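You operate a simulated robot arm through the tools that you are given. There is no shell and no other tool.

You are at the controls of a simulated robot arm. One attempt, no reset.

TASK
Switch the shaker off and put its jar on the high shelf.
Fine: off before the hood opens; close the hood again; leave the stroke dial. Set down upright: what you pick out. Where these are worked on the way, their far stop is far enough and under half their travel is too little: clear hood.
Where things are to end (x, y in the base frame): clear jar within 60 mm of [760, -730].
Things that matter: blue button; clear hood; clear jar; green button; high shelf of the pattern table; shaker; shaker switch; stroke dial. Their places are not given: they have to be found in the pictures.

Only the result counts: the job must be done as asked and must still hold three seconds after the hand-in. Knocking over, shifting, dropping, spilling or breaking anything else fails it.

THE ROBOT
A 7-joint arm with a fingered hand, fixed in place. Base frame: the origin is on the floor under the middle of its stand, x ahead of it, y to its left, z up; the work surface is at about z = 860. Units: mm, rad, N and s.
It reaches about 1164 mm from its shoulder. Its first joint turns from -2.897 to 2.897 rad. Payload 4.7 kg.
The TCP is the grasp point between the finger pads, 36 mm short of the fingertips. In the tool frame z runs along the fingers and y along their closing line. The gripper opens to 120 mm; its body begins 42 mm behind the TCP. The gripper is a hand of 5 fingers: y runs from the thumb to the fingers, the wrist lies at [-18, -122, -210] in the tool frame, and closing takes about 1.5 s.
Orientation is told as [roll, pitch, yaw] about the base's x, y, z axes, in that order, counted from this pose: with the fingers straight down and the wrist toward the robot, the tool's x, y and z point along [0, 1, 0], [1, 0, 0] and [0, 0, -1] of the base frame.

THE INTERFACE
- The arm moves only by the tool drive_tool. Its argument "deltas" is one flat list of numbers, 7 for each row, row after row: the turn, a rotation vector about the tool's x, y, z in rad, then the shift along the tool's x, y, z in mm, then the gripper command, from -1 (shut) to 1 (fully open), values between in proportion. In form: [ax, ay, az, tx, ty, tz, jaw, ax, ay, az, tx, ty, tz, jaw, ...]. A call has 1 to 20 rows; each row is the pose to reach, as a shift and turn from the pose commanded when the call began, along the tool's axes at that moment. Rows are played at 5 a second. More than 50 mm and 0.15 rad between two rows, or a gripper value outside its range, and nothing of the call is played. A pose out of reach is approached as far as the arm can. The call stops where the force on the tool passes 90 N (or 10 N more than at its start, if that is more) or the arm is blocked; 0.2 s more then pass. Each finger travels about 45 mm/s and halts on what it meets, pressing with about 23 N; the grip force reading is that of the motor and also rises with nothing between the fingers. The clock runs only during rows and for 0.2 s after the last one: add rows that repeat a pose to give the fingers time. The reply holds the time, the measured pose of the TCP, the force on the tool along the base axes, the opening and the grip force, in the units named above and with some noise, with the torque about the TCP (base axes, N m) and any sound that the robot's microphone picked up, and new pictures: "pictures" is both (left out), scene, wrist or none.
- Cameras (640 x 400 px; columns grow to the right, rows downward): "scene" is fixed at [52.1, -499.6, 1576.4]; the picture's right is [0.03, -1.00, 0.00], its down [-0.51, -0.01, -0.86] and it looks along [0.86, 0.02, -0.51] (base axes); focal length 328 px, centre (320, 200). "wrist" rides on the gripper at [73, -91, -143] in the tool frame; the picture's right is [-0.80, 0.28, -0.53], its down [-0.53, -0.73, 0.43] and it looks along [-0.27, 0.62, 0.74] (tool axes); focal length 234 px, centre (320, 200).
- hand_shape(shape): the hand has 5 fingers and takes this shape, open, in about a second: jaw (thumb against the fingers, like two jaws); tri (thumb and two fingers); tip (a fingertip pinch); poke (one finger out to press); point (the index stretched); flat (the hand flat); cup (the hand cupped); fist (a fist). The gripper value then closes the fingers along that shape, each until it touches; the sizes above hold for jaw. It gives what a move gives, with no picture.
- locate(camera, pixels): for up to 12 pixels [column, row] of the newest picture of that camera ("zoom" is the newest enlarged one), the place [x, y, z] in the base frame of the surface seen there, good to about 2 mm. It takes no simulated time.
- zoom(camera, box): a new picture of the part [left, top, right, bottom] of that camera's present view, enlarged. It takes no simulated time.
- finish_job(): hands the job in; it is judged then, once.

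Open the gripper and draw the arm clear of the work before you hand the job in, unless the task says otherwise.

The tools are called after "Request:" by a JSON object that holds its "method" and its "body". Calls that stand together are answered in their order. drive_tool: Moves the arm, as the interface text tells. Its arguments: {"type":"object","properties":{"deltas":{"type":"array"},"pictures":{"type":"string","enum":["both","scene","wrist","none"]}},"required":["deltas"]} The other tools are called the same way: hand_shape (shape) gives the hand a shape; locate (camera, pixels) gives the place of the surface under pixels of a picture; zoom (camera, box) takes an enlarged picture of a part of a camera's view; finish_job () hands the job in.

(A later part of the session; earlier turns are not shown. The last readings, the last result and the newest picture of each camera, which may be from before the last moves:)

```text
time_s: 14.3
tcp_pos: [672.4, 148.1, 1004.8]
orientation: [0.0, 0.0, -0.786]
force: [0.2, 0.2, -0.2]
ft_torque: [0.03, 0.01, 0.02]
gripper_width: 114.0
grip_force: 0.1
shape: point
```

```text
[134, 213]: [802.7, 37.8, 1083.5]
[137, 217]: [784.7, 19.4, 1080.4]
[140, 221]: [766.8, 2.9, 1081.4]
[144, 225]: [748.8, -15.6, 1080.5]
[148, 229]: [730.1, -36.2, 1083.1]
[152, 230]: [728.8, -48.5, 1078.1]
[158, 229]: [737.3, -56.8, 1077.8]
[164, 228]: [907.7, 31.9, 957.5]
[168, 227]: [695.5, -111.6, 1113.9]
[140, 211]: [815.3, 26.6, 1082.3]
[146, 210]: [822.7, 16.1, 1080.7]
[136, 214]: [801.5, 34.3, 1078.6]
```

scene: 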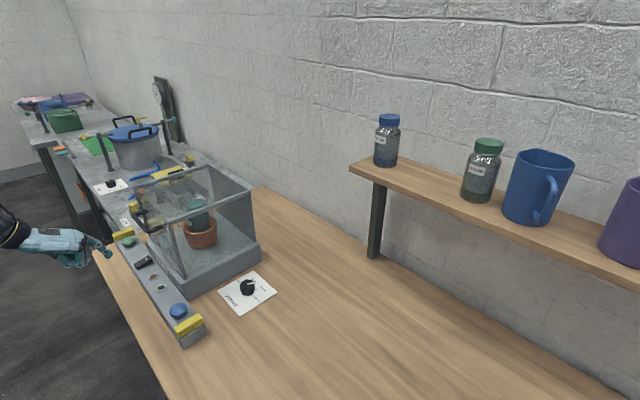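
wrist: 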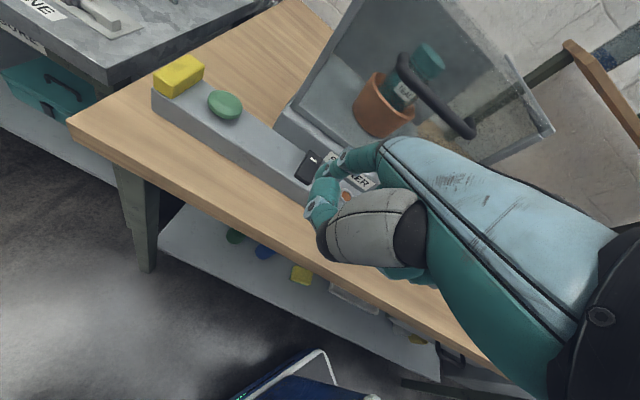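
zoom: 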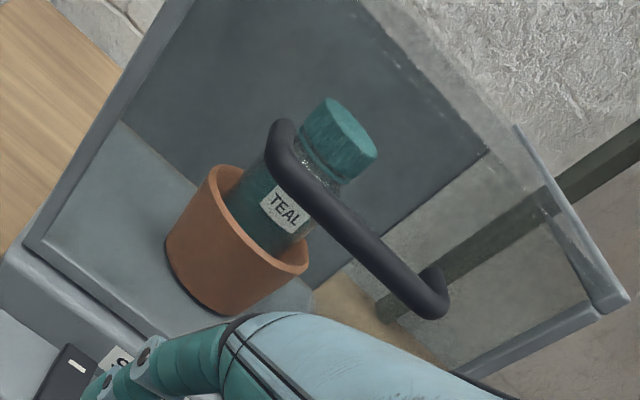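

The bar's centreline runs from about u=500 to u=605 at z≈1074, with about 27 mm between it and the panel. I'll back off, then try the "tri" shape (thumb and two fingers) for a narrow grip on it.

Request:
{"method": "drive_tool", "body": {"deltas": [0, 0, 0, 0, -30, -40, 1, 0, 0, 0, 0, -60, -80, 1, 0, 0, 0, 0, -60, -120, 1, 0, 0, 0, 0, -60, -160, 1, 0, 0, 0, 0, -60, -200, 1], "pictures": "none"}}

Request:
{"method": "hand_shape", "body": {"shape": "tri"}}

Request:
{"method": "drive_tool", "body": {"deltas": [0, 0, 0, 0, 0, 0, 1, 0, 0, 0, 0, 0, 0, 1], "pictures": "both"}}

Request:
{"method": "zoom", "body": {"camera": "wrist", "box": [230, 120, 450, 320]}}

Request:
{"method": "zoom", "body": {"camera": "scene", "box": [0, 110, 140, 250]}}

```text
time_s: 15.5
tcp_pos: [629.3, 192.0, 1204.8]
orientation: [-0.001, -0.002, -0.787]
force: [1.1, 0.0, -0.9]
ft_torque: [-0.03, 0.01, 0.03]
gripper_width: 114.1
grip_force: 0.0
shape: point
```

```text
time_s: 16.4
tcp_pos: [630.0, 191.0, 1205.1]
orientation: [0.0, -0.003, -0.787]
force: [-0.7, 0.5, 0.4]
ft_torque: [0.04, -0.01, 0.05]
gripper_width: 119.8
grip_force: 0.0
shape: tri
```

```text
time_s: 17.0
tcp_pos: [628.6, 190.7, 1204.2]
orientation: [0.001, -0.001, -0.786]
force: [-0.7, 0.3, -0.5]
ft_torque: [-0.04, 0.04, 0.03]
gripper_width: 119.8
grip_force: 0.1
shape: tri
```

scene: 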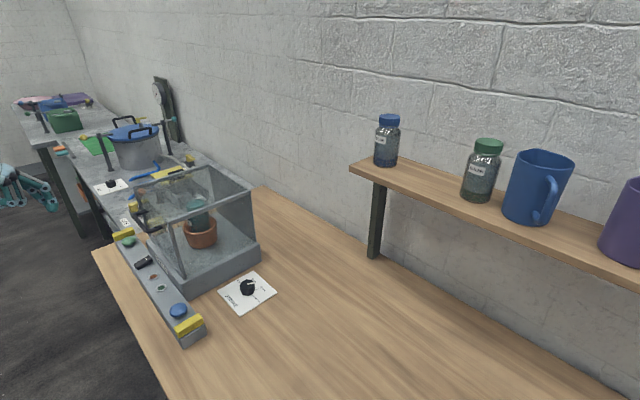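
wrist: 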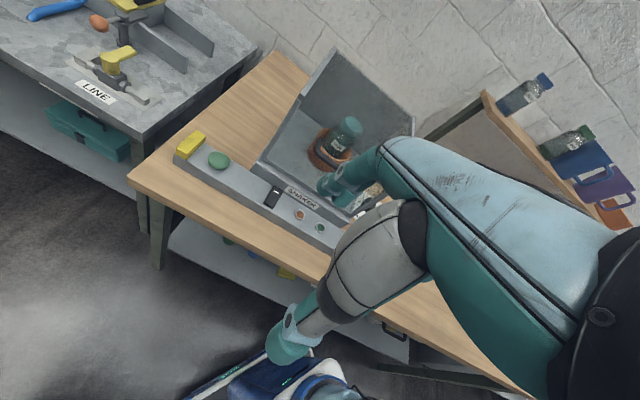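

```text
2.00 times, centred on (340, 220) of wrist
```

zoom: 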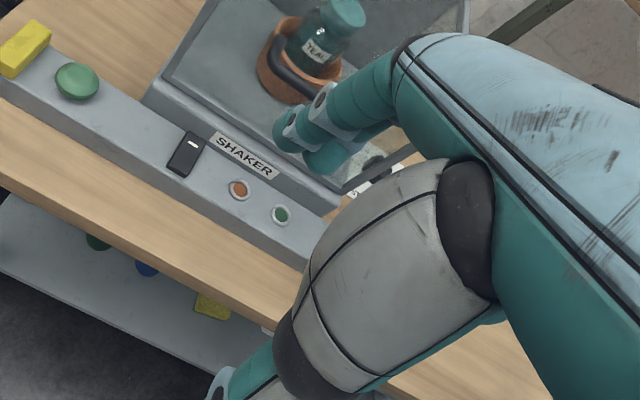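

```text
2.86 times, centred on (70, 180) of scene
```

zoom: 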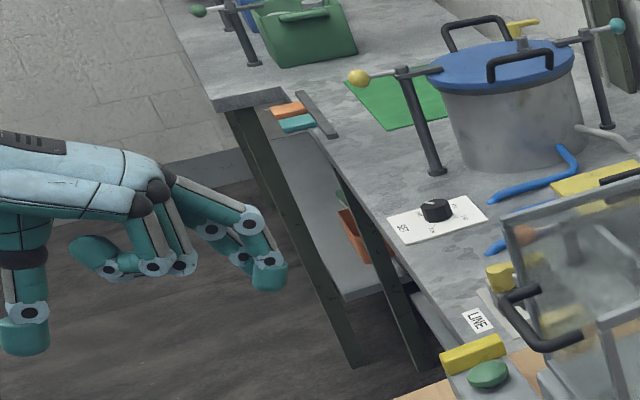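

In tri the index and middle reach out at +y opposite the thumb, and the ring and little fingers curl. I'll locate the tips to know where they lie in the tool frame.

Request:
{"method": "locate", "body": {"camera": "zoom", "pixels": [[268, 275], [275, 285], [240, 258], [245, 255], [165, 265], [95, 245], [30, 340], [25, 315], [258, 285], [180, 265], [268, 260], [250, 220]]}}

Request:
{"method": "locate", "body": {"camera": "wrist", "pixels": [[325, 184], [330, 190], [340, 198], [345, 195], [285, 345], [295, 335], [320, 182], [350, 200]]}}

Request:
{"method": "zoom", "body": {"camera": "wrist", "box": [290, 150, 370, 230]}}

```text
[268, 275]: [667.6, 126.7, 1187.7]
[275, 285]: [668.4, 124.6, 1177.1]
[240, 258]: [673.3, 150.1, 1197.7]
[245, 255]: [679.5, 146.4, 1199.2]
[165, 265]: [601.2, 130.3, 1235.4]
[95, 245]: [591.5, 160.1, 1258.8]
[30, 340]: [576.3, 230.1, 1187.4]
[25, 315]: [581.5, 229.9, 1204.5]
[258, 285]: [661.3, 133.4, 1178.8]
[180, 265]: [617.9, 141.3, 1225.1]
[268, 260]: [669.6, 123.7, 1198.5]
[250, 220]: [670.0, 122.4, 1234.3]
```

```text
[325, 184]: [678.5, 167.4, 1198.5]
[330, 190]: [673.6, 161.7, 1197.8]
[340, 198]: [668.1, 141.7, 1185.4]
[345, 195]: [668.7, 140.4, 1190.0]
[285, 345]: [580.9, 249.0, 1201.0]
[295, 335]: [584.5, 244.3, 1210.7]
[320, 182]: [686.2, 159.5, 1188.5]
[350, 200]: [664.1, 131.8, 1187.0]
```

```text
5.00 times, centred on (330, 190) of wrist
```

zoom: 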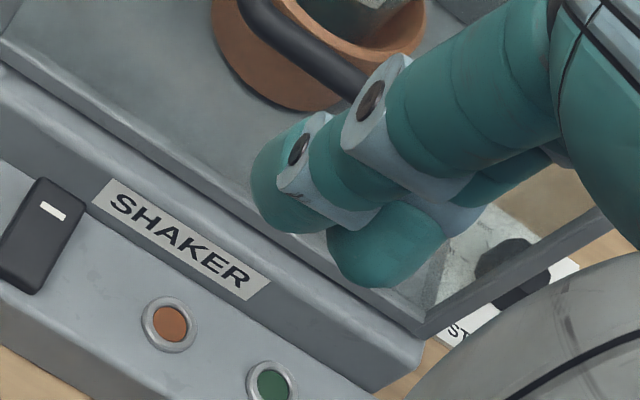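

Tips lie at about tool y=+65 (index x≈+8, middle x≈-12) and thumb y≈-65. I'll tilt the hand 45° so the fingers point forward and down toward the handle, narrow the opening to about 45 mm, and look again.

Request:
{"method": "drive_tool", "body": {"deltas": [-0.13, 0, 0, 0, 0, 0, 0.5, -0.26, 0, 0, 0, 0, 0, 0, -0.39, 0, 0, 0, 0, 0, -0.25, -0.52, 0, 0, 0, 0, 0, -0.25, -0.65, 0, 0, 0, 0, 0, -0.25, -0.785, 0, 0, 0, 0, 0, -0.25, -0.785, 0, 0, 0, 0, 0, -0.25, -0.785, 0, 0, 0, 0, 0, -0.25], "pictures": "both"}}

Request:
{"method": "zoom", "body": {"camera": "scene", "box": [0, 110, 160, 250]}}

Request:
{"method": "zoom", "body": {"camera": "wrist", "box": [230, 100, 450, 300]}}

```text
time_s: 18.8
tcp_pos: [629.4, 192.0, 1204.3]
orientation: [0.0, -0.789, -0.787]
force: [-0.8, 0.2, 0.4]
ft_torque: [-0.01, 0.01, 0.01]
gripper_width: 45.2
grip_force: 0.0
shape: tri
```

scene: 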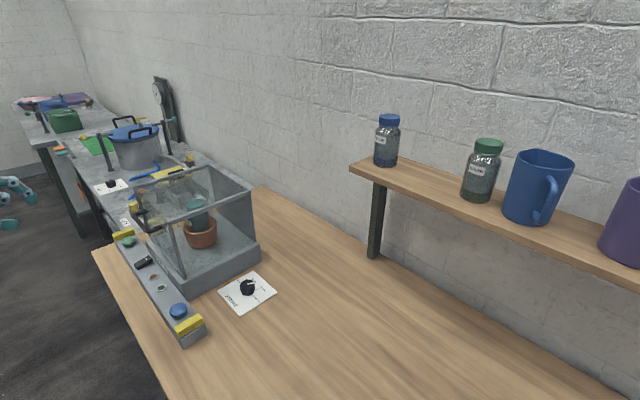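
wrist: 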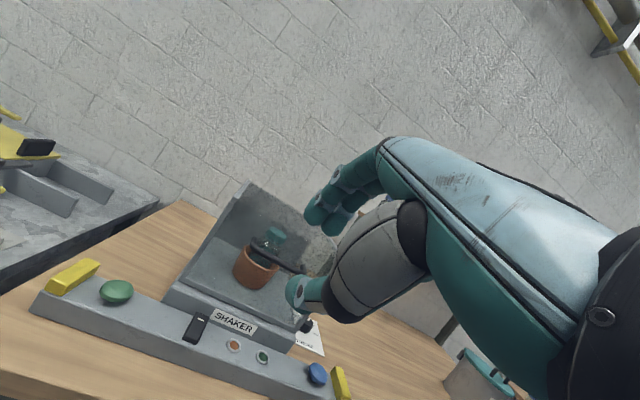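

```text
2.86 times, centred on (80, 180) of scene
```

zoom: 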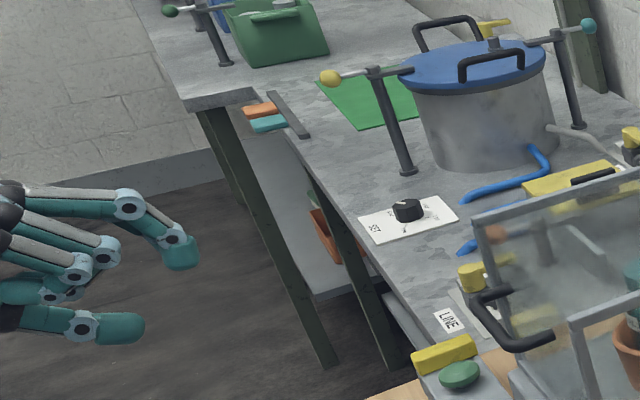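

```text
2.00 times, centred on (340, 200) of wrist
```

zoom: 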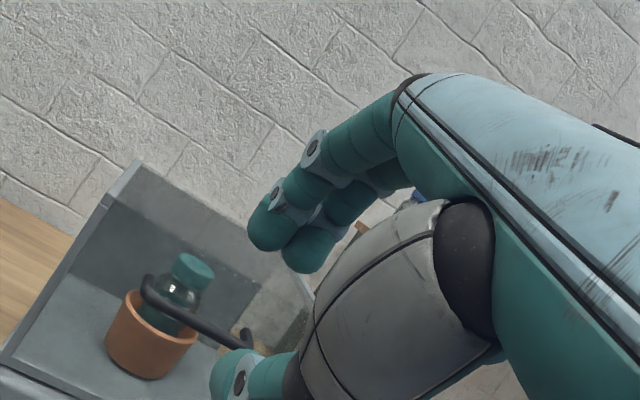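

The hand is now level from the front: finger tips hook down and the thumb lies below. I'll locate the tips in the scene and wrist pictures.

Request:
{"method": "locate", "body": {"camera": "scene", "pixels": [[31, 200], [31, 203], [28, 203], [34, 200], [27, 193], [17, 225], [22, 226], [28, 224], [12, 180], [10, 204], [17, 228], [33, 197]]}}

Request:
{"method": "locate", "body": {"camera": "wrist", "pixels": [[310, 218], [316, 226], [330, 230], [335, 225], [292, 290], [300, 285], [290, 300], [308, 208]]}}

```text
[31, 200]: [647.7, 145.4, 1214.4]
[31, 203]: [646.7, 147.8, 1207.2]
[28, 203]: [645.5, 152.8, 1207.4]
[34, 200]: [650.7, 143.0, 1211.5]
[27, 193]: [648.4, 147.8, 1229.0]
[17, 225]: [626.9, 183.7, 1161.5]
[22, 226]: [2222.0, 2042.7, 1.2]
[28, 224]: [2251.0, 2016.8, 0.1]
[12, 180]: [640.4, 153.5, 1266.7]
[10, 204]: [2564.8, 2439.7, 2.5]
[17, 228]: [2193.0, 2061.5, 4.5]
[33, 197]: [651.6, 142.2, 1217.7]
```

```text
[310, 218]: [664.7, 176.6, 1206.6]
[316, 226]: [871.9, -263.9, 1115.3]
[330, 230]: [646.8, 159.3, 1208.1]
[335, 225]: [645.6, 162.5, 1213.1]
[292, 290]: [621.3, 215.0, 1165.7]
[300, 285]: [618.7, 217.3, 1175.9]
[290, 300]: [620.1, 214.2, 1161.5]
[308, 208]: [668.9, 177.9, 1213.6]
```

Relative to the TCP, fingertips sit at about d+44/Z+0 (vertical) and the thumb at d≈0/Z-36, so the fingers can drop behind the bar with the thumb in front. I'll move to a pre-approach pose above the handle (TCP Z≈1150).

Request:
{"method": "drive_tool", "body": {"deltas": [0, 0, 0, -5, 17, 30, -0.25, 0, 0, 0, -10, 35, 60, -0.25, 0, 0, 0, -16, 52, 90, -0.25, 0, 0, 0, -21, 70, 121, -0.25, 0, 0, 0, -26, 88, 151, -0.25, 0, 0, 0, -31, 105, 181, -0.25, 0, 0, 0, -31, 105, 181, -0.25], "pictures": "both"}}

Request:
{"method": "zoom", "body": {"camera": "scene", "box": [80, 150, 190, 250]}}

Request:
{"method": "zoom", "body": {"camera": "wrist", "box": [250, 130, 430, 310]}}

```text
time_s: 20.4
tcp_pos: [749.7, 24.0, 1151.5]
orientation: [0.001, -0.786, -0.787]
force: [0.7, 0.3, 0.2]
ft_torque: [-0.04, 0.01, -0.03]
gripper_width: 45.3
grip_force: 0.1
shape: tri
```

scene: 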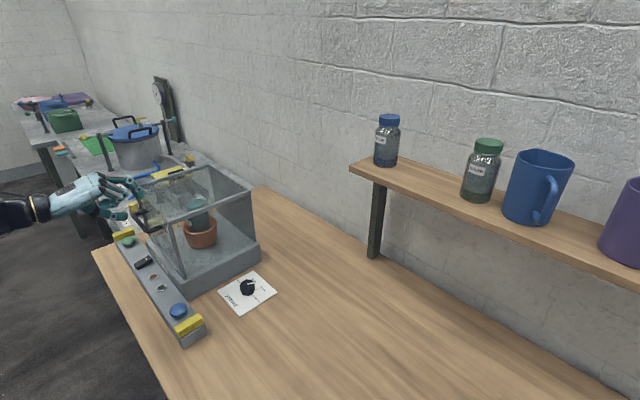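
wrist: 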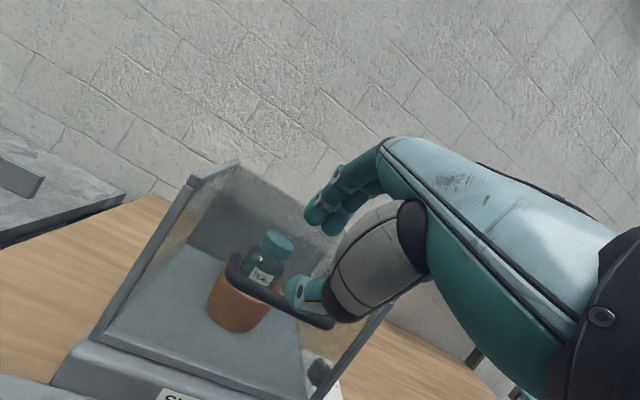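

```text
4.00 times, centred on (135, 200) of scene
```

zoom: 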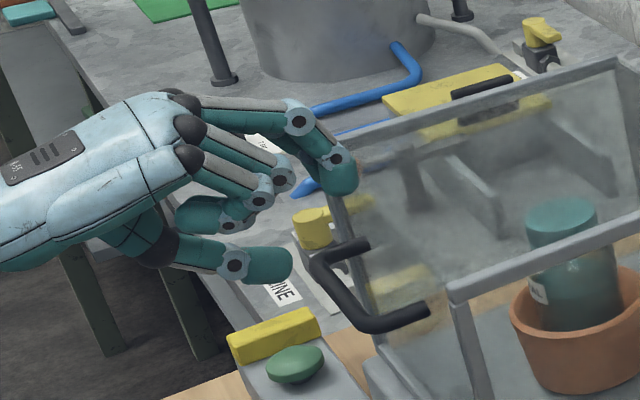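

```text
2.22 times, centred on (340, 220) of wrist
```

zoom: 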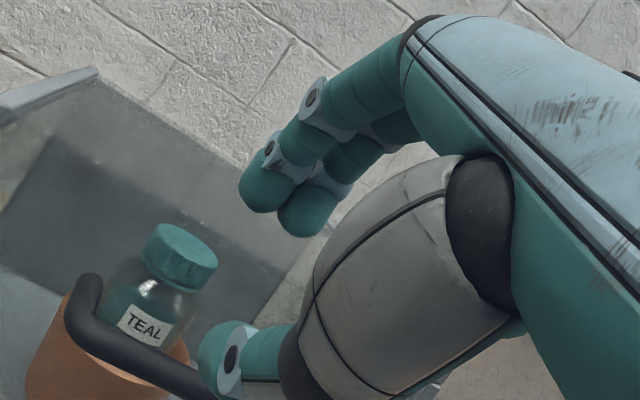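

The fingers are above the handle and the thumb is in front of it. I'll measure fingertip, thumb and bar points in this view.

Request:
{"method": "locate", "body": {"camera": "scene", "pixels": [[141, 197], [139, 196], [143, 196], [143, 193], [138, 192], [128, 216], [125, 218], [120, 217], [136, 213], [142, 219], [150, 227], [130, 179]]}}

Request:
{"method": "locate", "body": {"camera": "wrist", "pixels": [[310, 220], [330, 230], [292, 290], [290, 297], [305, 205], [325, 228], [240, 285], [270, 300], [300, 315], [232, 262], [320, 318], [212, 178]]}}

```text
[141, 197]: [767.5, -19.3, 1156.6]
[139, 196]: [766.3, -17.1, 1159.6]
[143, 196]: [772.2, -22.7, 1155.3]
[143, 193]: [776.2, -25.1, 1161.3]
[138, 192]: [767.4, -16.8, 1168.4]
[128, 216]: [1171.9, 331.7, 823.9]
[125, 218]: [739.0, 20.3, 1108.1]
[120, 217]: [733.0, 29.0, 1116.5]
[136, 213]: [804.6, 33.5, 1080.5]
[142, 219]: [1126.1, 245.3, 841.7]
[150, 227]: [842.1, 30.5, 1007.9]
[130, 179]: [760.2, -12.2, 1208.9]
```

```text
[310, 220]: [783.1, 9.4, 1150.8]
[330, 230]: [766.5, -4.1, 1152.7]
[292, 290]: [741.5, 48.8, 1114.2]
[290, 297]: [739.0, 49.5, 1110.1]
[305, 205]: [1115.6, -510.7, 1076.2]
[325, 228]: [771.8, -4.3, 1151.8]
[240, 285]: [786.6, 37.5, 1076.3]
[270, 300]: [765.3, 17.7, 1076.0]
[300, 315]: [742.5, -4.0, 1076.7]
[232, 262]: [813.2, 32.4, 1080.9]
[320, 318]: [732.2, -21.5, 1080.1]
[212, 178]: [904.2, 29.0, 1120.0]
```

I need a finer measurement of the bar's cross-section and the panel, so I'll zoom in on the bar in both views.

Request:
{"method": "zoom", "body": {"camera": "wrist", "box": [225, 250, 305, 330]}}

Request:
{"method": "locate", "body": {"camera": "zoom", "pixels": [[290, 200], [295, 190], [285, 210], [280, 220], [275, 230], [270, 240], [300, 180], [305, 170], [265, 250], [310, 160], [120, 60], [420, 280]]}}

Request:
{"method": "zoom", "body": {"camera": "scene", "box": [125, 185, 175, 235]}}

Request:
{"method": "locate", "body": {"camera": "zoom", "pixels": [[195, 270], [200, 280], [190, 290], [205, 262], [180, 290], [120, 200], [105, 195], [140, 190], [225, 60], [90, 60], [155, 85], [130, 85]]}}

```text
5.00 times, centred on (265, 290) of wrist
```

zoom: 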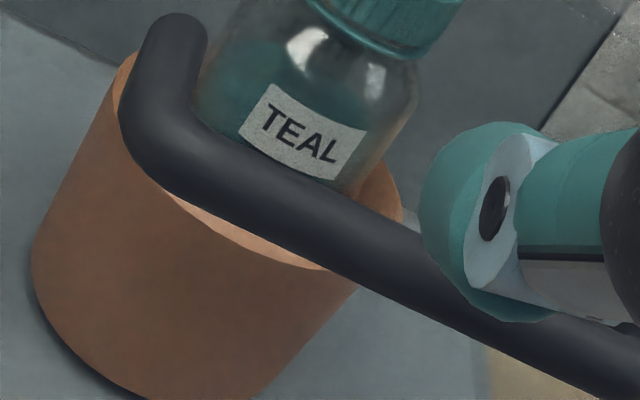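

```text
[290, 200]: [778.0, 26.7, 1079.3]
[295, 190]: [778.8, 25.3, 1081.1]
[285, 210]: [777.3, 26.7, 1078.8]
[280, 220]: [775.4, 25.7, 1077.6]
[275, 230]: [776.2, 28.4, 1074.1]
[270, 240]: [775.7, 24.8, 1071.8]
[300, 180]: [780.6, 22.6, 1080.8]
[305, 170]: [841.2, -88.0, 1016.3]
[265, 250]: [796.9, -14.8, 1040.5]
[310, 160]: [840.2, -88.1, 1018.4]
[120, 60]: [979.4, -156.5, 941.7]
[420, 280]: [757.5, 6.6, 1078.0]
```

```text
8.00 times, centred on (150, 210) of scene
```

zoom: 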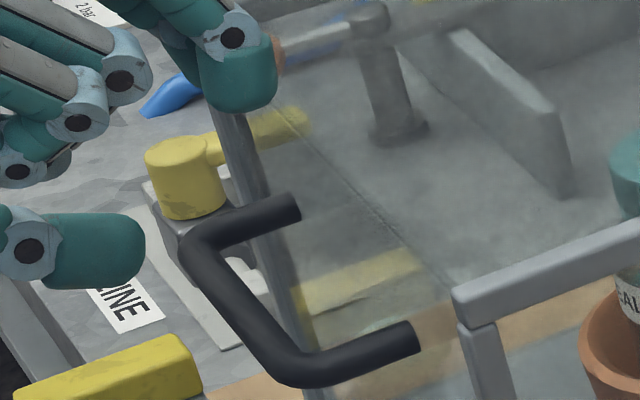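

```text
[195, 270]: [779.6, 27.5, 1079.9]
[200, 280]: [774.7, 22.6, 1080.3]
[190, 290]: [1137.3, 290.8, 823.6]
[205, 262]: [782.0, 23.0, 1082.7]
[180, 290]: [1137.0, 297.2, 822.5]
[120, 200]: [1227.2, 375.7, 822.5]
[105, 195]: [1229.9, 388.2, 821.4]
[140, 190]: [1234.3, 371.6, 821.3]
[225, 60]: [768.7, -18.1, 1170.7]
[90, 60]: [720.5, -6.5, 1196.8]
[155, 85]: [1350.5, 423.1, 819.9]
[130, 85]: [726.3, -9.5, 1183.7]
```

The bar centre is at d≈533, Z≈1074.5, radius ≈7.5, with its back at 540.5 and the panel at about 568. The fingers span 542–565, so they fit. I'll lower straight down in small steps so they enter the gap behind the bar.

Request:
{"method": "drive_tool", "body": {"deltas": [0, 0, 0, 0, -17, 17, -0.25, 0, 0, 0, 0, -32, 32, -0.25, 0, 0, 0, 0, -43, 43, -0.25, 0, 0, 0, 0, -50, 50, -0.25, 0, 0, 0, 0, -55, 55, -0.25, 0, 0, 0, 0, -60, 60, -0.25, 0, 0, 0, 0, -60, 60, -0.25], "pictures": "both"}}

Request:
{"method": "zoom", "body": {"camera": "scene", "box": [110, 185, 180, 255]}}

Request:
{"method": "zoom", "body": {"camera": "wrist", "box": [250, 150, 390, 310]}}

```text
time_s: 22.0
tcp_pos: [750.0, 25.6, 1065.9]
orientation: [0.001, -0.786, -0.786]
force: [-0.2, 0.4, 0.3]
ft_torque: [0.01, -0.03, 0.01]
gripper_width: 45.3
grip_force: 0.1
shape: tri
```

scene: 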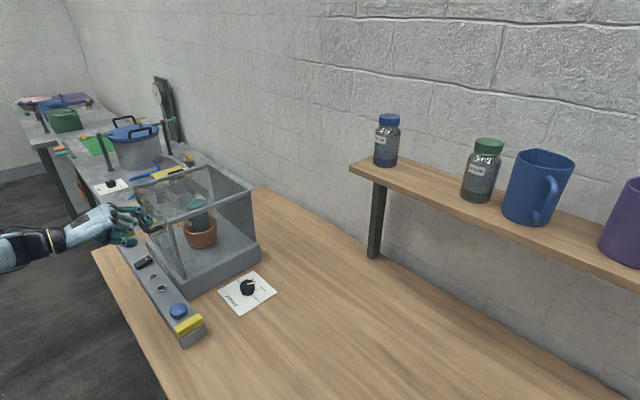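
wrist: 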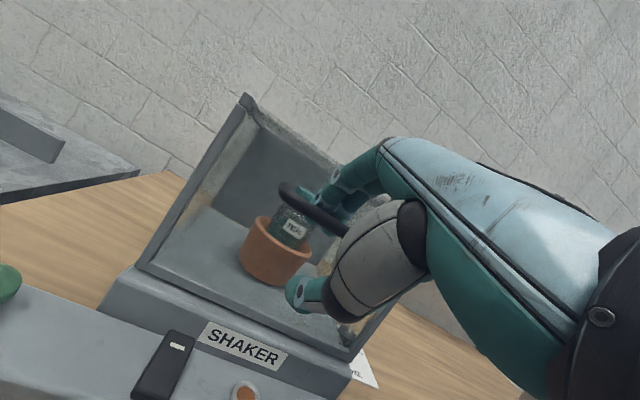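

```text
5.71 times, centred on (145, 220) of scene
```

zoom: 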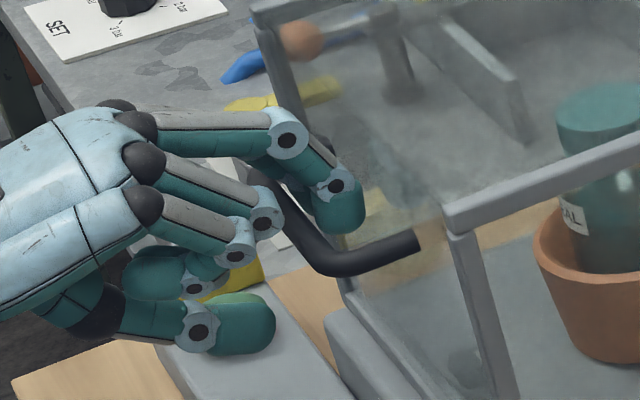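

```text
2.50 times, centred on (320, 230) of wrist
```

zoom: 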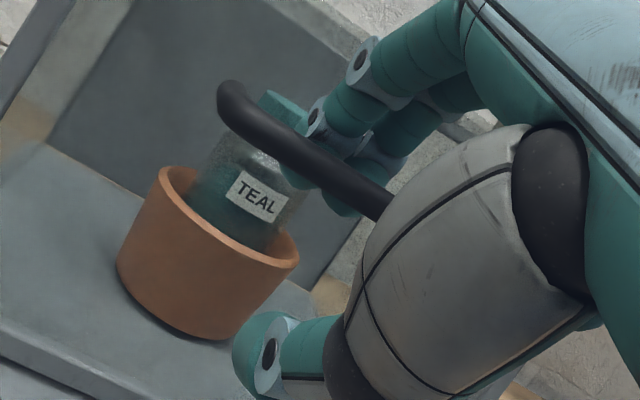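

The fingers are behind the bar with no contact force. I'll close gently so the thumb comes up under the bar.

Request:
{"method": "drive_tool", "body": {"deltas": [0, 0, 0, 0, 0, 0, -0.45, 0, 0, 0, 0, 0, 0, -0.6, 0, 0, 0, 0, 0, 0, -0.75, 0, 0, 0, 0, 0, 0, -0.85, 0, 0, 0, 0, 0, 0, -0.85, 0, 0, 0, 0, 0, 0, -0.85, 0, 0, 0, 0, 0, 0, -0.85], "pictures": "both"}}

Request:
{"method": "zoom", "body": {"camera": "scene", "box": [110, 185, 180, 255]}}

Request:
{"method": "zoom", "body": {"camera": "wrist", "box": [250, 150, 390, 310]}}

```text
time_s: 23.6
tcp_pos: [750.5, 25.0, 1068.5]
orientation: [0.002, -0.789, -0.788]
force: [6.3, -8.8, 15.6]
ft_torque: [-0.08, -0.37, -0.1]
gripper_width: 11.0
grip_force: 0.1
shape: tri
```

scene: 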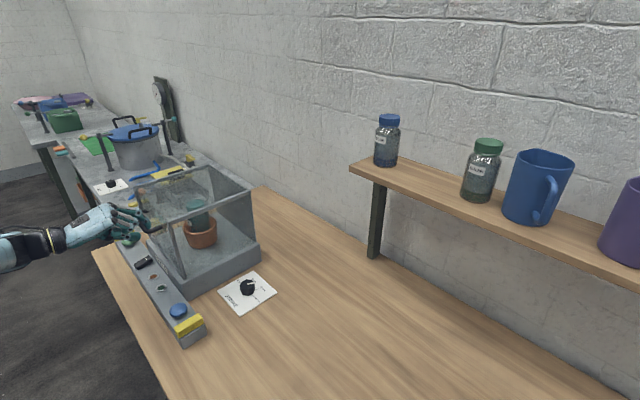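
wrist: 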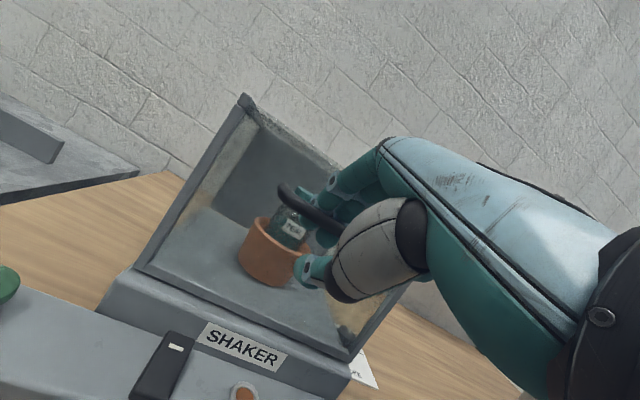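

```text
5.71 times, centred on (145, 220) of scene
```

zoom: 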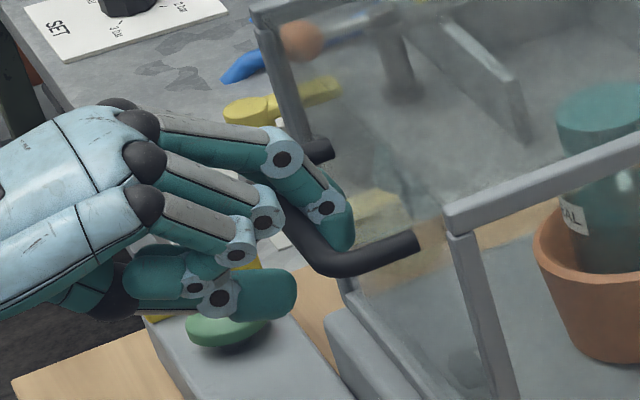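

```text
2.50 times, centred on (320, 230) of wrist
```

zoom: 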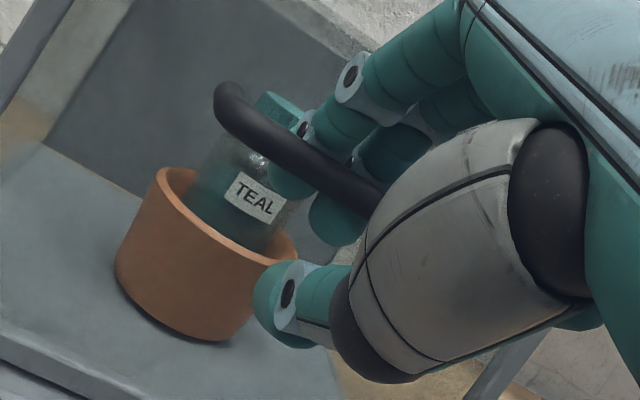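

The fingers now bear on the bar from behind and above (about 18 N), but the thumb is still below it. I'll measure the tips relative to the bar.

Request:
{"method": "zoom", "body": {"camera": "scene", "box": [125, 200, 175, 250]}}

Request:
{"method": "locate", "body": {"camera": "zoom", "pixels": [[215, 160], [230, 180], [250, 160], [235, 120], [200, 120], [140, 290], [165, 290], [170, 275], [120, 270], [230, 245], [300, 220], [110, 300]]}}

Request:
{"method": "locate", "body": {"camera": "wrist", "pixels": [[300, 262], [310, 258], [298, 275], [325, 240], [335, 235], [310, 225], [300, 205], [320, 215], [335, 224], [305, 218]]}}

```text
8.00 times, centred on (150, 225) of scene
```

zoom: 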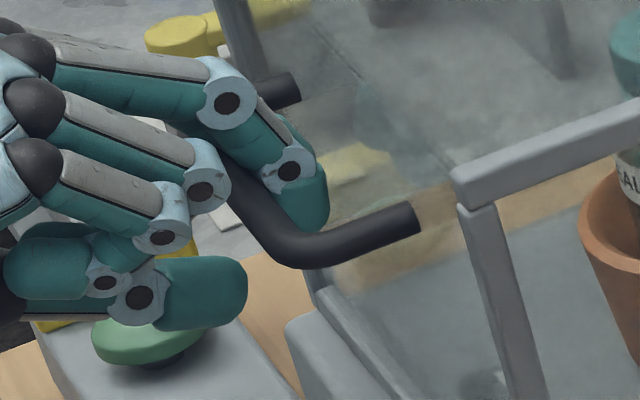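

```text
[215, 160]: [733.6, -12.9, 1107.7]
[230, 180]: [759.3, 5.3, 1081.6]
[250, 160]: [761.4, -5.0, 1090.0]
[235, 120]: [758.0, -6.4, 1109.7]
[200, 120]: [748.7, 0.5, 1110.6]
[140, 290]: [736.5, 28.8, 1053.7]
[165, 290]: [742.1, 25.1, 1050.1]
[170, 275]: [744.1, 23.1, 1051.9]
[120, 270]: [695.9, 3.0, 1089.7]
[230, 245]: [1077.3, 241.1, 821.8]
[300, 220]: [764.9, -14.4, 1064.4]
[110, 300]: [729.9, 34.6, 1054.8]
```

```text
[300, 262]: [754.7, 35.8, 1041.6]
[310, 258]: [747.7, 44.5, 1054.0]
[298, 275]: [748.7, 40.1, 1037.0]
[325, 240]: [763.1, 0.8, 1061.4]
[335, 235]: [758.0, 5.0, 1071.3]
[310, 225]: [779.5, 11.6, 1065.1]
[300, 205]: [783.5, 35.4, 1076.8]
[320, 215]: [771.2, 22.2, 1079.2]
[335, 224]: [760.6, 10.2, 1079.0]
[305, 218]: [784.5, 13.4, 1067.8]
```

The fingertips hook behind and slightly under the bar while the thumb is about 20 mm short. I'll ease the fingers open slightly, shift the hand about 17 mm along +y (up and in) to centre the bar, and then close.

Request:
{"method": "drive_tool", "body": {"deltas": [0, 0, 0, 0, 0, 0, -0.6, 0, 0, 0, 0, 3, 0, -0.58, 0, 0, 0, 0, 7, 0, -0.58, 0, 0, 0, 0, 12, 0, -0.58, 0, 0, 0, 0, 17, 0, -0.58, 0, 0, 0, 0, 17, 0, -0.7, 0, 0, 0, 0, 17, 0, -0.85, 0, 0, 0, 0, 17, 0, -1, 0, 0, 0, 0, 17, 0, -1, 0, 0, 0, 0, 17, 0, -1], "pictures": "both"}}

Request:
{"method": "zoom", "body": {"camera": "scene", "box": [110, 185, 180, 255]}}

Request:
{"method": "zoom", "body": {"camera": "wrist", "box": [250, 150, 390, 310]}}

```text
time_s: 25.8
tcp_pos: [759.1, 16.0, 1078.1]
orientation: [-0.001, -0.787, -0.787]
force: [1.5, -1.4, -4.3]
ft_torque: [0.04, -0.01, -0.09]
gripper_width: 0.0
grip_force: 22.9
shape: tri
```

scene: 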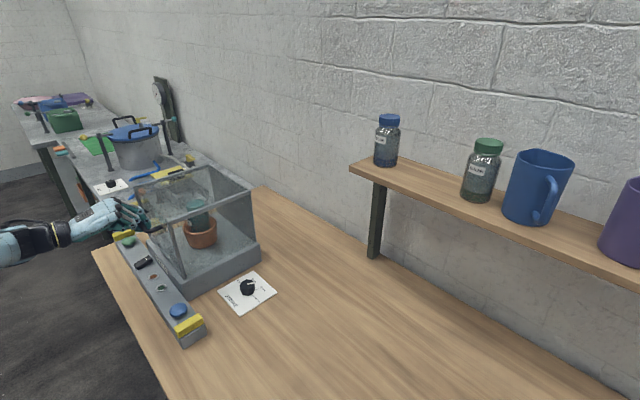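
wrist: 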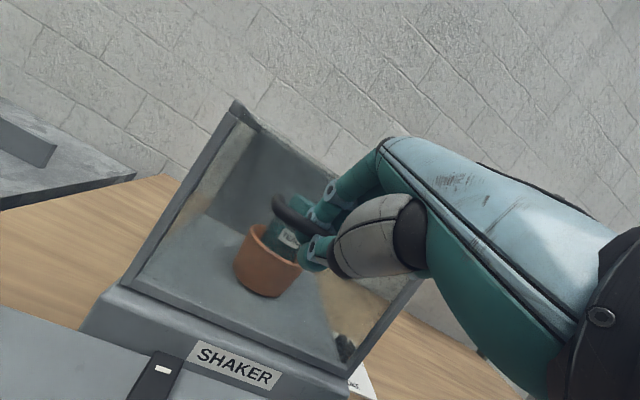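

```text
5.71 times, centred on (145, 220) of scene
```

zoom: 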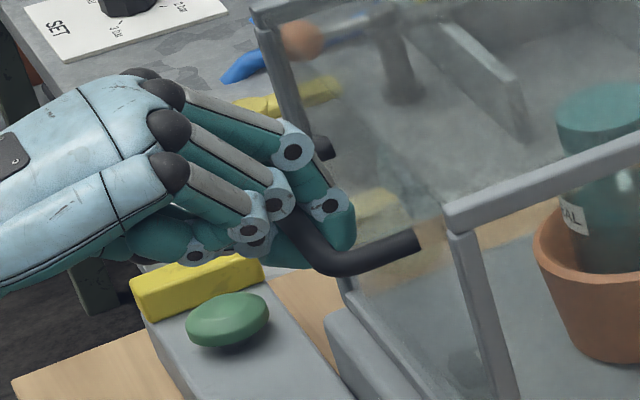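

```text
2.50 times, centred on (320, 230) of wrist
```

zoom: 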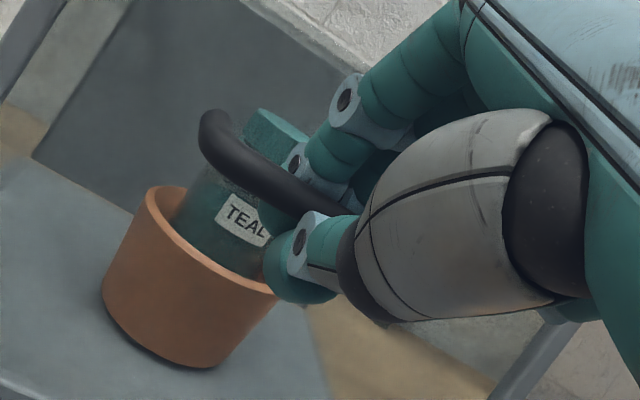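

The bar is now enclosed by the two fingers behind it and the thumb beneath. I'll do a small test lift of 20 mm straight up and watch the force and the hood.

Request:
{"method": "drive_tool", "body": {"deltas": [0, 0, 0, 0, 3.5, -3.5, -1, 0, 0, 0, 0, 7, -7, -1, 0, 0, 0, 0, 10.5, -10.5, -1, 0, 0, 0, 0, 14, -14, -1, 0, 0, 0, 0, 14, -14, -1], "pictures": "both"}}

Request:
{"method": "zoom", "body": {"camera": "scene", "box": [110, 150, 270, 300]}}

```text
time_s: 27.0
tcp_pos: [761.2, 14.8, 1095.4]
orientation: [-0.004, -0.783, -0.787]
force: [31.1, -44.8, -35.9]
ft_torque: [0.4, 0.43, -0.28]
gripper_width: 0.1
grip_force: 22.8
shape: tri
```

scene: 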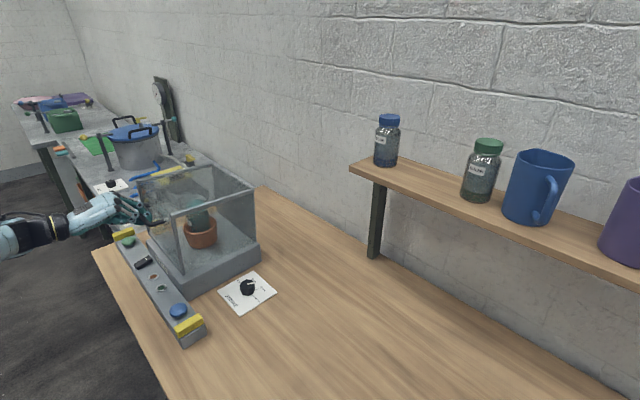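
wrist: 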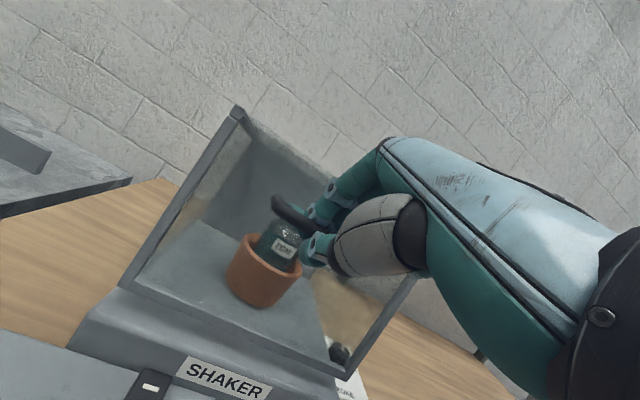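

```text
2.67 times, centred on (190, 225) of scene
```

zoom: 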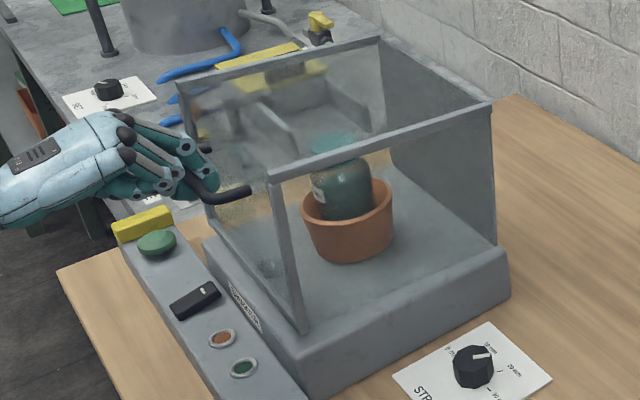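

The hood moved up. The force (about +54 N toward the back, -36 N down) says the bar wants to travel backward as it rises, so the hinge is low at the rear. I'll relieve it by moving about 8 mm backward and then measure the hood corners.

Request:
{"method": "drive_tool", "body": {"deltas": [0, 0, 0, 0, 2.8, 2.8, -1, 0, 0, 0, 0, 5.6, 5.6, -1, 0, 0, 0, 0, 5.6, 5.6, -1], "pictures": "both"}}

Request:
{"method": "locate", "body": {"camera": "scene", "pixels": [[171, 218], [173, 217], [250, 189], [136, 184], [211, 165], [184, 277], [200, 207], [230, 196], [153, 202], [260, 246], [253, 200], [256, 225]]}}

Request:
{"method": "zoom", "body": {"camera": "scene", "box": [110, 150, 270, 300]}}

```text
time_s: 27.8
tcp_pos: [765.6, 11.6, 1099.0]
orientation: [0.007, -0.787, -0.787]
force: [2.5, -17.0, -10.8]
ft_torque: [0.11, 0.13, -0.23]
gripper_width: 0.0
grip_force: 23.5
shape: tri
```

scene: 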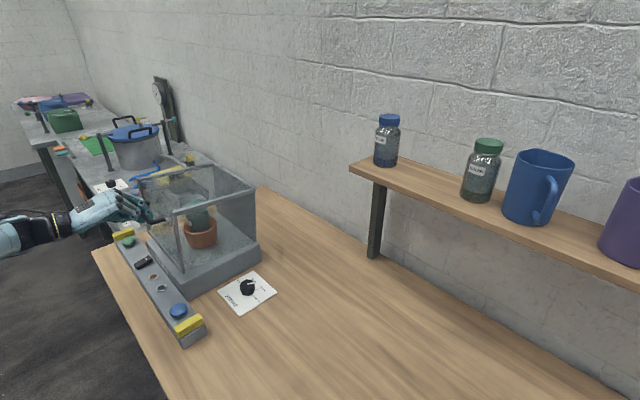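
wrist: 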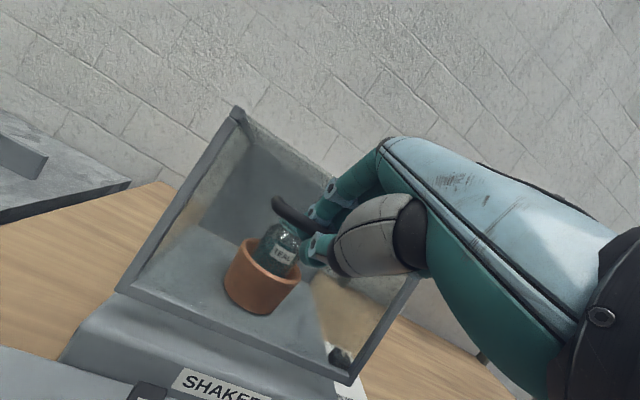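

```text
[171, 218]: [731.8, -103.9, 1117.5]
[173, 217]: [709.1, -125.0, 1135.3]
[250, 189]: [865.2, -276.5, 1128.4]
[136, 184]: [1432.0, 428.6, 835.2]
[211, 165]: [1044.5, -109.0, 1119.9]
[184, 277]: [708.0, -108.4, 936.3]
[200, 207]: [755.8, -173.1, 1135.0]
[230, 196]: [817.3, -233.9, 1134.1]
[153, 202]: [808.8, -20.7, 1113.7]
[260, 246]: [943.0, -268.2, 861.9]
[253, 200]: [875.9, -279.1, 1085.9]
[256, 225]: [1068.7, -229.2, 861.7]
```

```text
2.67 times, centred on (190, 225) of scene
```

zoom: 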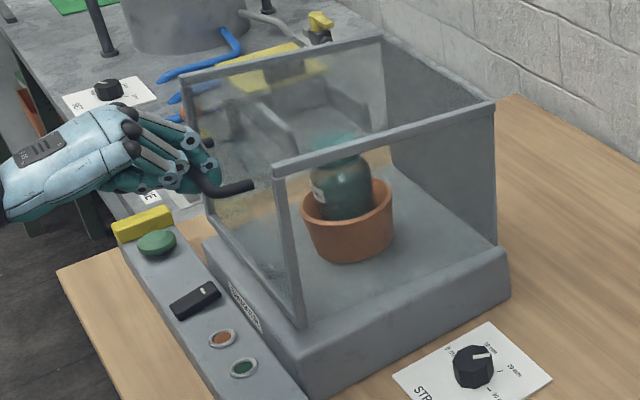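

The motion ratio fits a hinge near d≈790, Z≈945 (rear bottom), so the handle radius is about 288 mm. I'll follow that arc to about 15° of opening and check the forces.

Request:
{"method": "drive_tool", "body": {"deltas": [0, 0, 0, 0, 9, 0, -1, 0, 0, 0, 0, 16.7, -1, -1, 0, 0, 0, 0, 29.1, -3, -1, 0, 0, 0, 0, 41.5, -4.6, -1, 0, 0, 0, 0, 54, -5.7, -1, 0, 0, 0, 0, 54, -5.7, -1], "pictures": "scene"}}

Request:
{"method": "zoom", "body": {"camera": "scene", "box": [110, 140, 270, 290]}}

```text
time_s: 29.2
tcp_pos: [789.7, -13.4, 1141.3]
orientation: [0.001, -0.787, -0.788]
force: [-1.7, 2.1, -0.4]
ft_torque: [0.05, -0.03, -0.06]
gripper_width: 0.0
grip_force: 23.6
shape: tri
```

scene: 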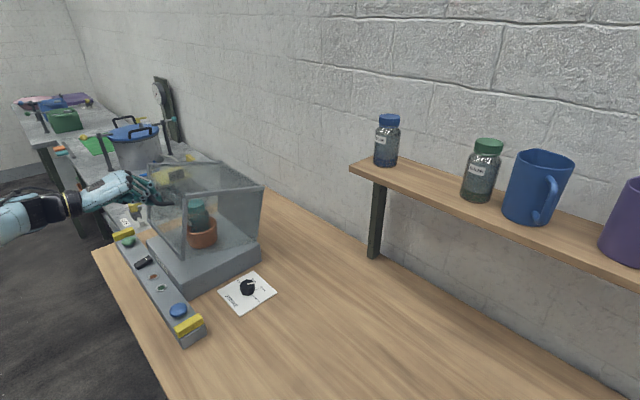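

```text
2.67 times, centred on (190, 215) of scene
```

zoom: 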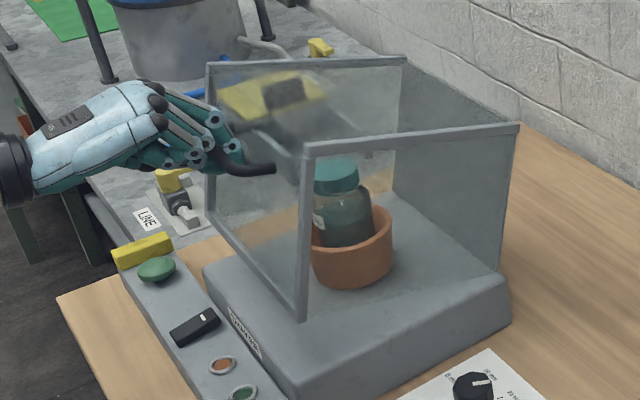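

Forces are only about 2 N, so the hinge model holds and the hood is pivoting at the rear bottom. I'll continue along the arc to about 45°.

Request:
{"method": "drive_tool", "body": {"deltas": [0, 0, 0, 0, 12.5, -0.4, -1, 0, 0, 0, 0, 25.1, -0.4, -1, 0, 0, 0, 0, 37.6, 0.4, -1, 0, 0, 0, 0, 50.1, 1.5, -1, 0, 0, 0, 0, 62.5, 3.3, -1, 0, 0, 0, 0, 74.9, 5.6, -1, 0, 0, 0, 0, 87.1, 8.4, -1, 0, 0, 0, 0, 99.3, 11.7, -1, 0, 0, 0, 0, 111.1, 15.7, -1, 0, 0, 0, 0, 122.9, 20, -1, 0, 0, 0, 0, 134.4, 25, -1, 0, 0, 0, 0, 145.8, 30.3, -1, 0, 0, 0, 0, 145.8, 30.3, -1], "pictures": "both"}}

Request:
{"method": "zoom", "body": {"camera": "scene", "box": [110, 120, 290, 290]}}

```text
time_s: 32.0
tcp_pos: [875.7, -101.1, 1222.8]
orientation: [0.002, -0.789, -0.787]
force: [0.0, 2.4, 2.0]
ft_torque: [0.05, -0.05, 0.03]
gripper_width: 0.3
grip_force: 22.6
shape: tri
```

scene: 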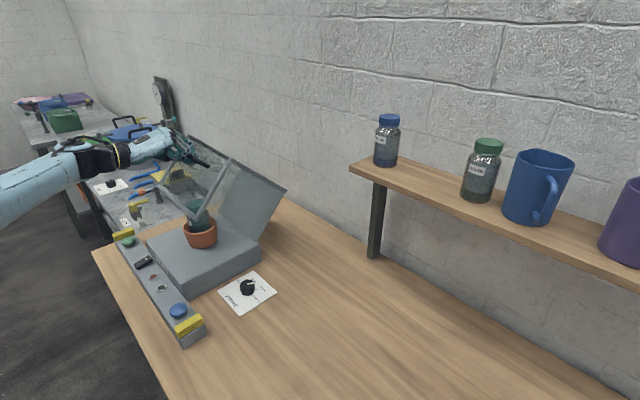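
wrist: 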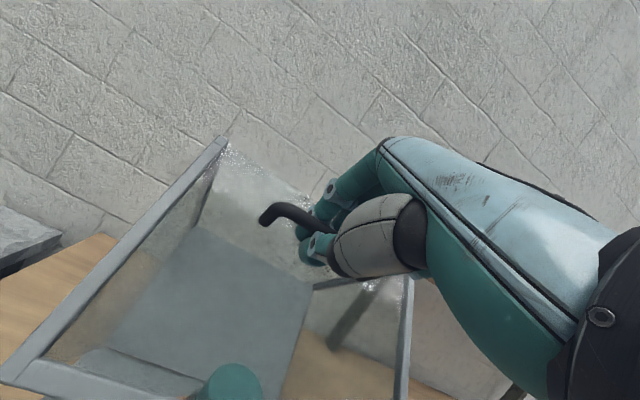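

```text
2.35 times, centred on (200, 205) of scene
```

zoom: 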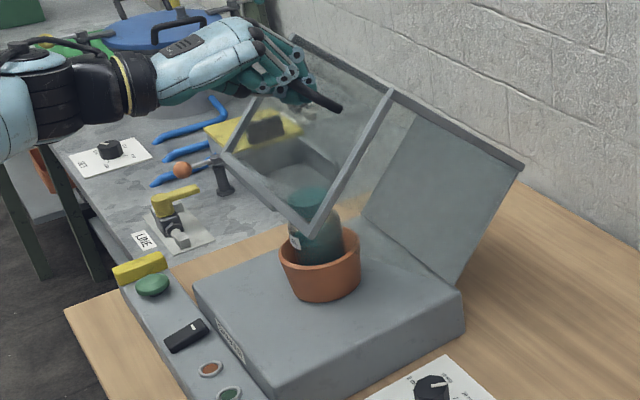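

The hood is at about 45° with low force, and the jar in its terracotta pot is now becoming accessible. I'll keep following the arc to about 65°, past the balance point.

Request:
{"method": "drive_tool", "body": {"deltas": [0, 0, 0, 0, 11, 6, -1, 0, 0, 0, 0, 22, 12.2, -1, 0, 0, 0, 0, 32.4, 19.2, -1, 0, 0, 0, 0, 42.7, 26.3, -1, 0, 0, 0, 0, 52.5, 34.2, -1, 0, 0, 0, 0, 62.1, 42.2, -1, 0, 0, 0, 0, 71.2, 50.9, -1, 0, 0, 0, 0, 80.2, 59.7, -1, 0, 0, 0, 0, 80.2, 59.7, -1], "pictures": "both"}}

Request:
{"method": "zoom", "body": {"camera": "scene", "box": [110, 120, 310, 290]}}

```text
time_s: 34.0
tcp_pos: [945.4, -171.8, 1239.0]
orientation: [0.001, -0.789, -0.788]
force: [1.6, 1.1, 8.4]
ft_torque: [-0.03, -0.02, -0.01]
gripper_width: 0.0
grip_force: 23.3
shape: tri
```

scene: 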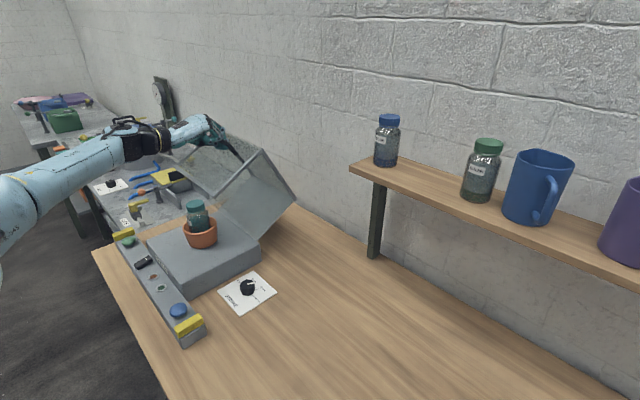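
wrist: 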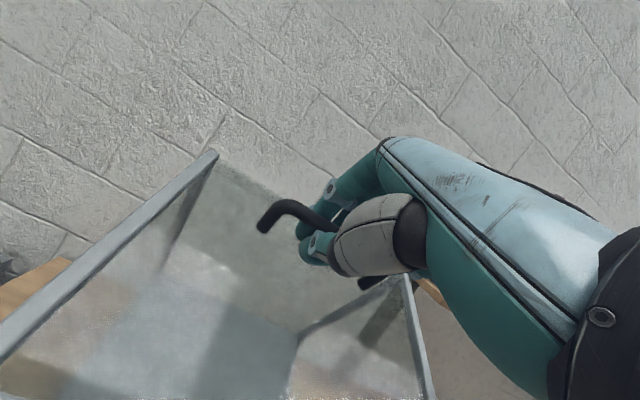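

```text
2.35 times, centred on (210, 205) of scene
```

zoom: 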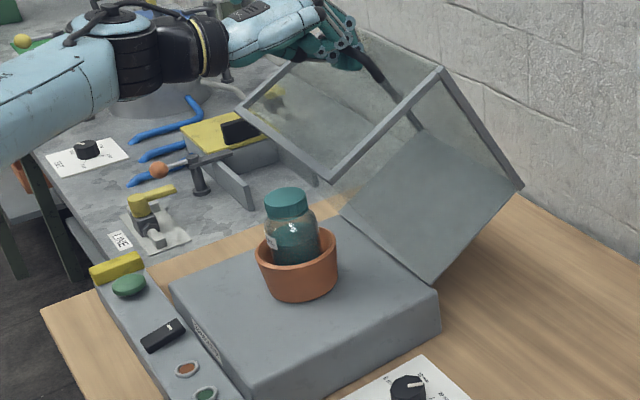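

The hood is at about 65°, past the balance point, and the force is small (8 N). I'll continue slowly to about 75° while watching for the far stop or the reach limit.

Request:
{"method": "drive_tool", "body": {"deltas": [0, 0, 0, 0, 8.2, 9.5, -1, 0, 0, 0, 0, 16.4, 19.1, -1, 0, 0, 0, 0, 23.8, 29.3, -1, 0, 0, 0, 0, 31.1, 39.5, -1, 0, 0, 0, 0, 31.1, 39.5, -1], "pictures": "both"}}

Request:
{"method": "zoom", "body": {"camera": "scene", "box": [110, 120, 310, 290]}}

```text
time_s: 35.2
tcp_pos: [979.8, -206.0, 1233.6]
orientation: [0.004, -0.789, -0.789]
force: [5.4, 1.8, 25.0]
ft_torque: [-0.14, 0.03, -0.01]
gripper_width: 0.1
grip_force: 22.8
shape: tri
```

scene: 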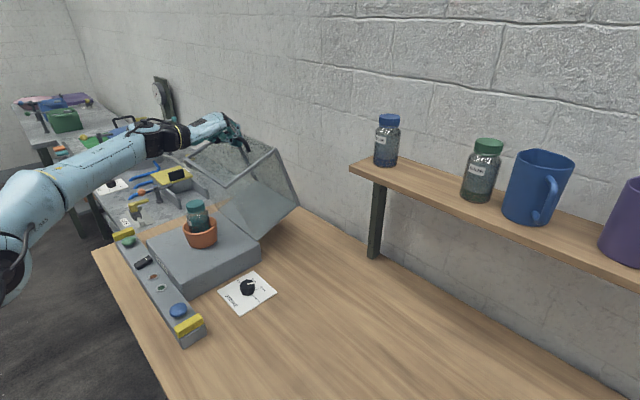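
wrist: 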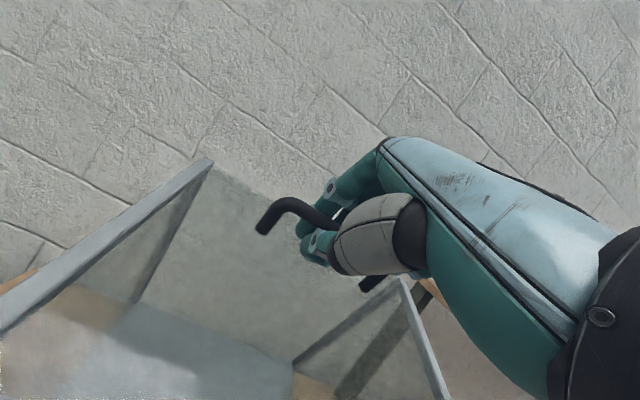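

```text
2.35 times, centred on (210, 205) of scene
```

zoom: 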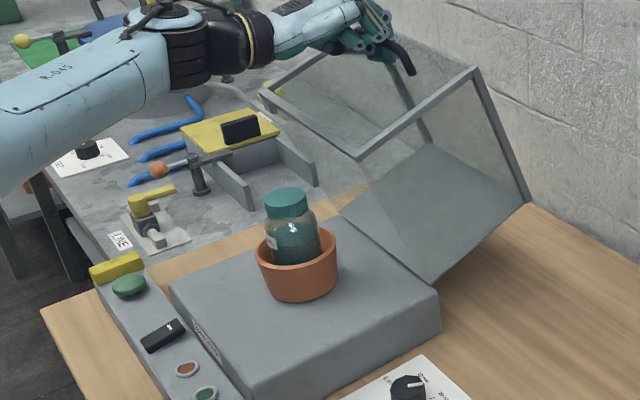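

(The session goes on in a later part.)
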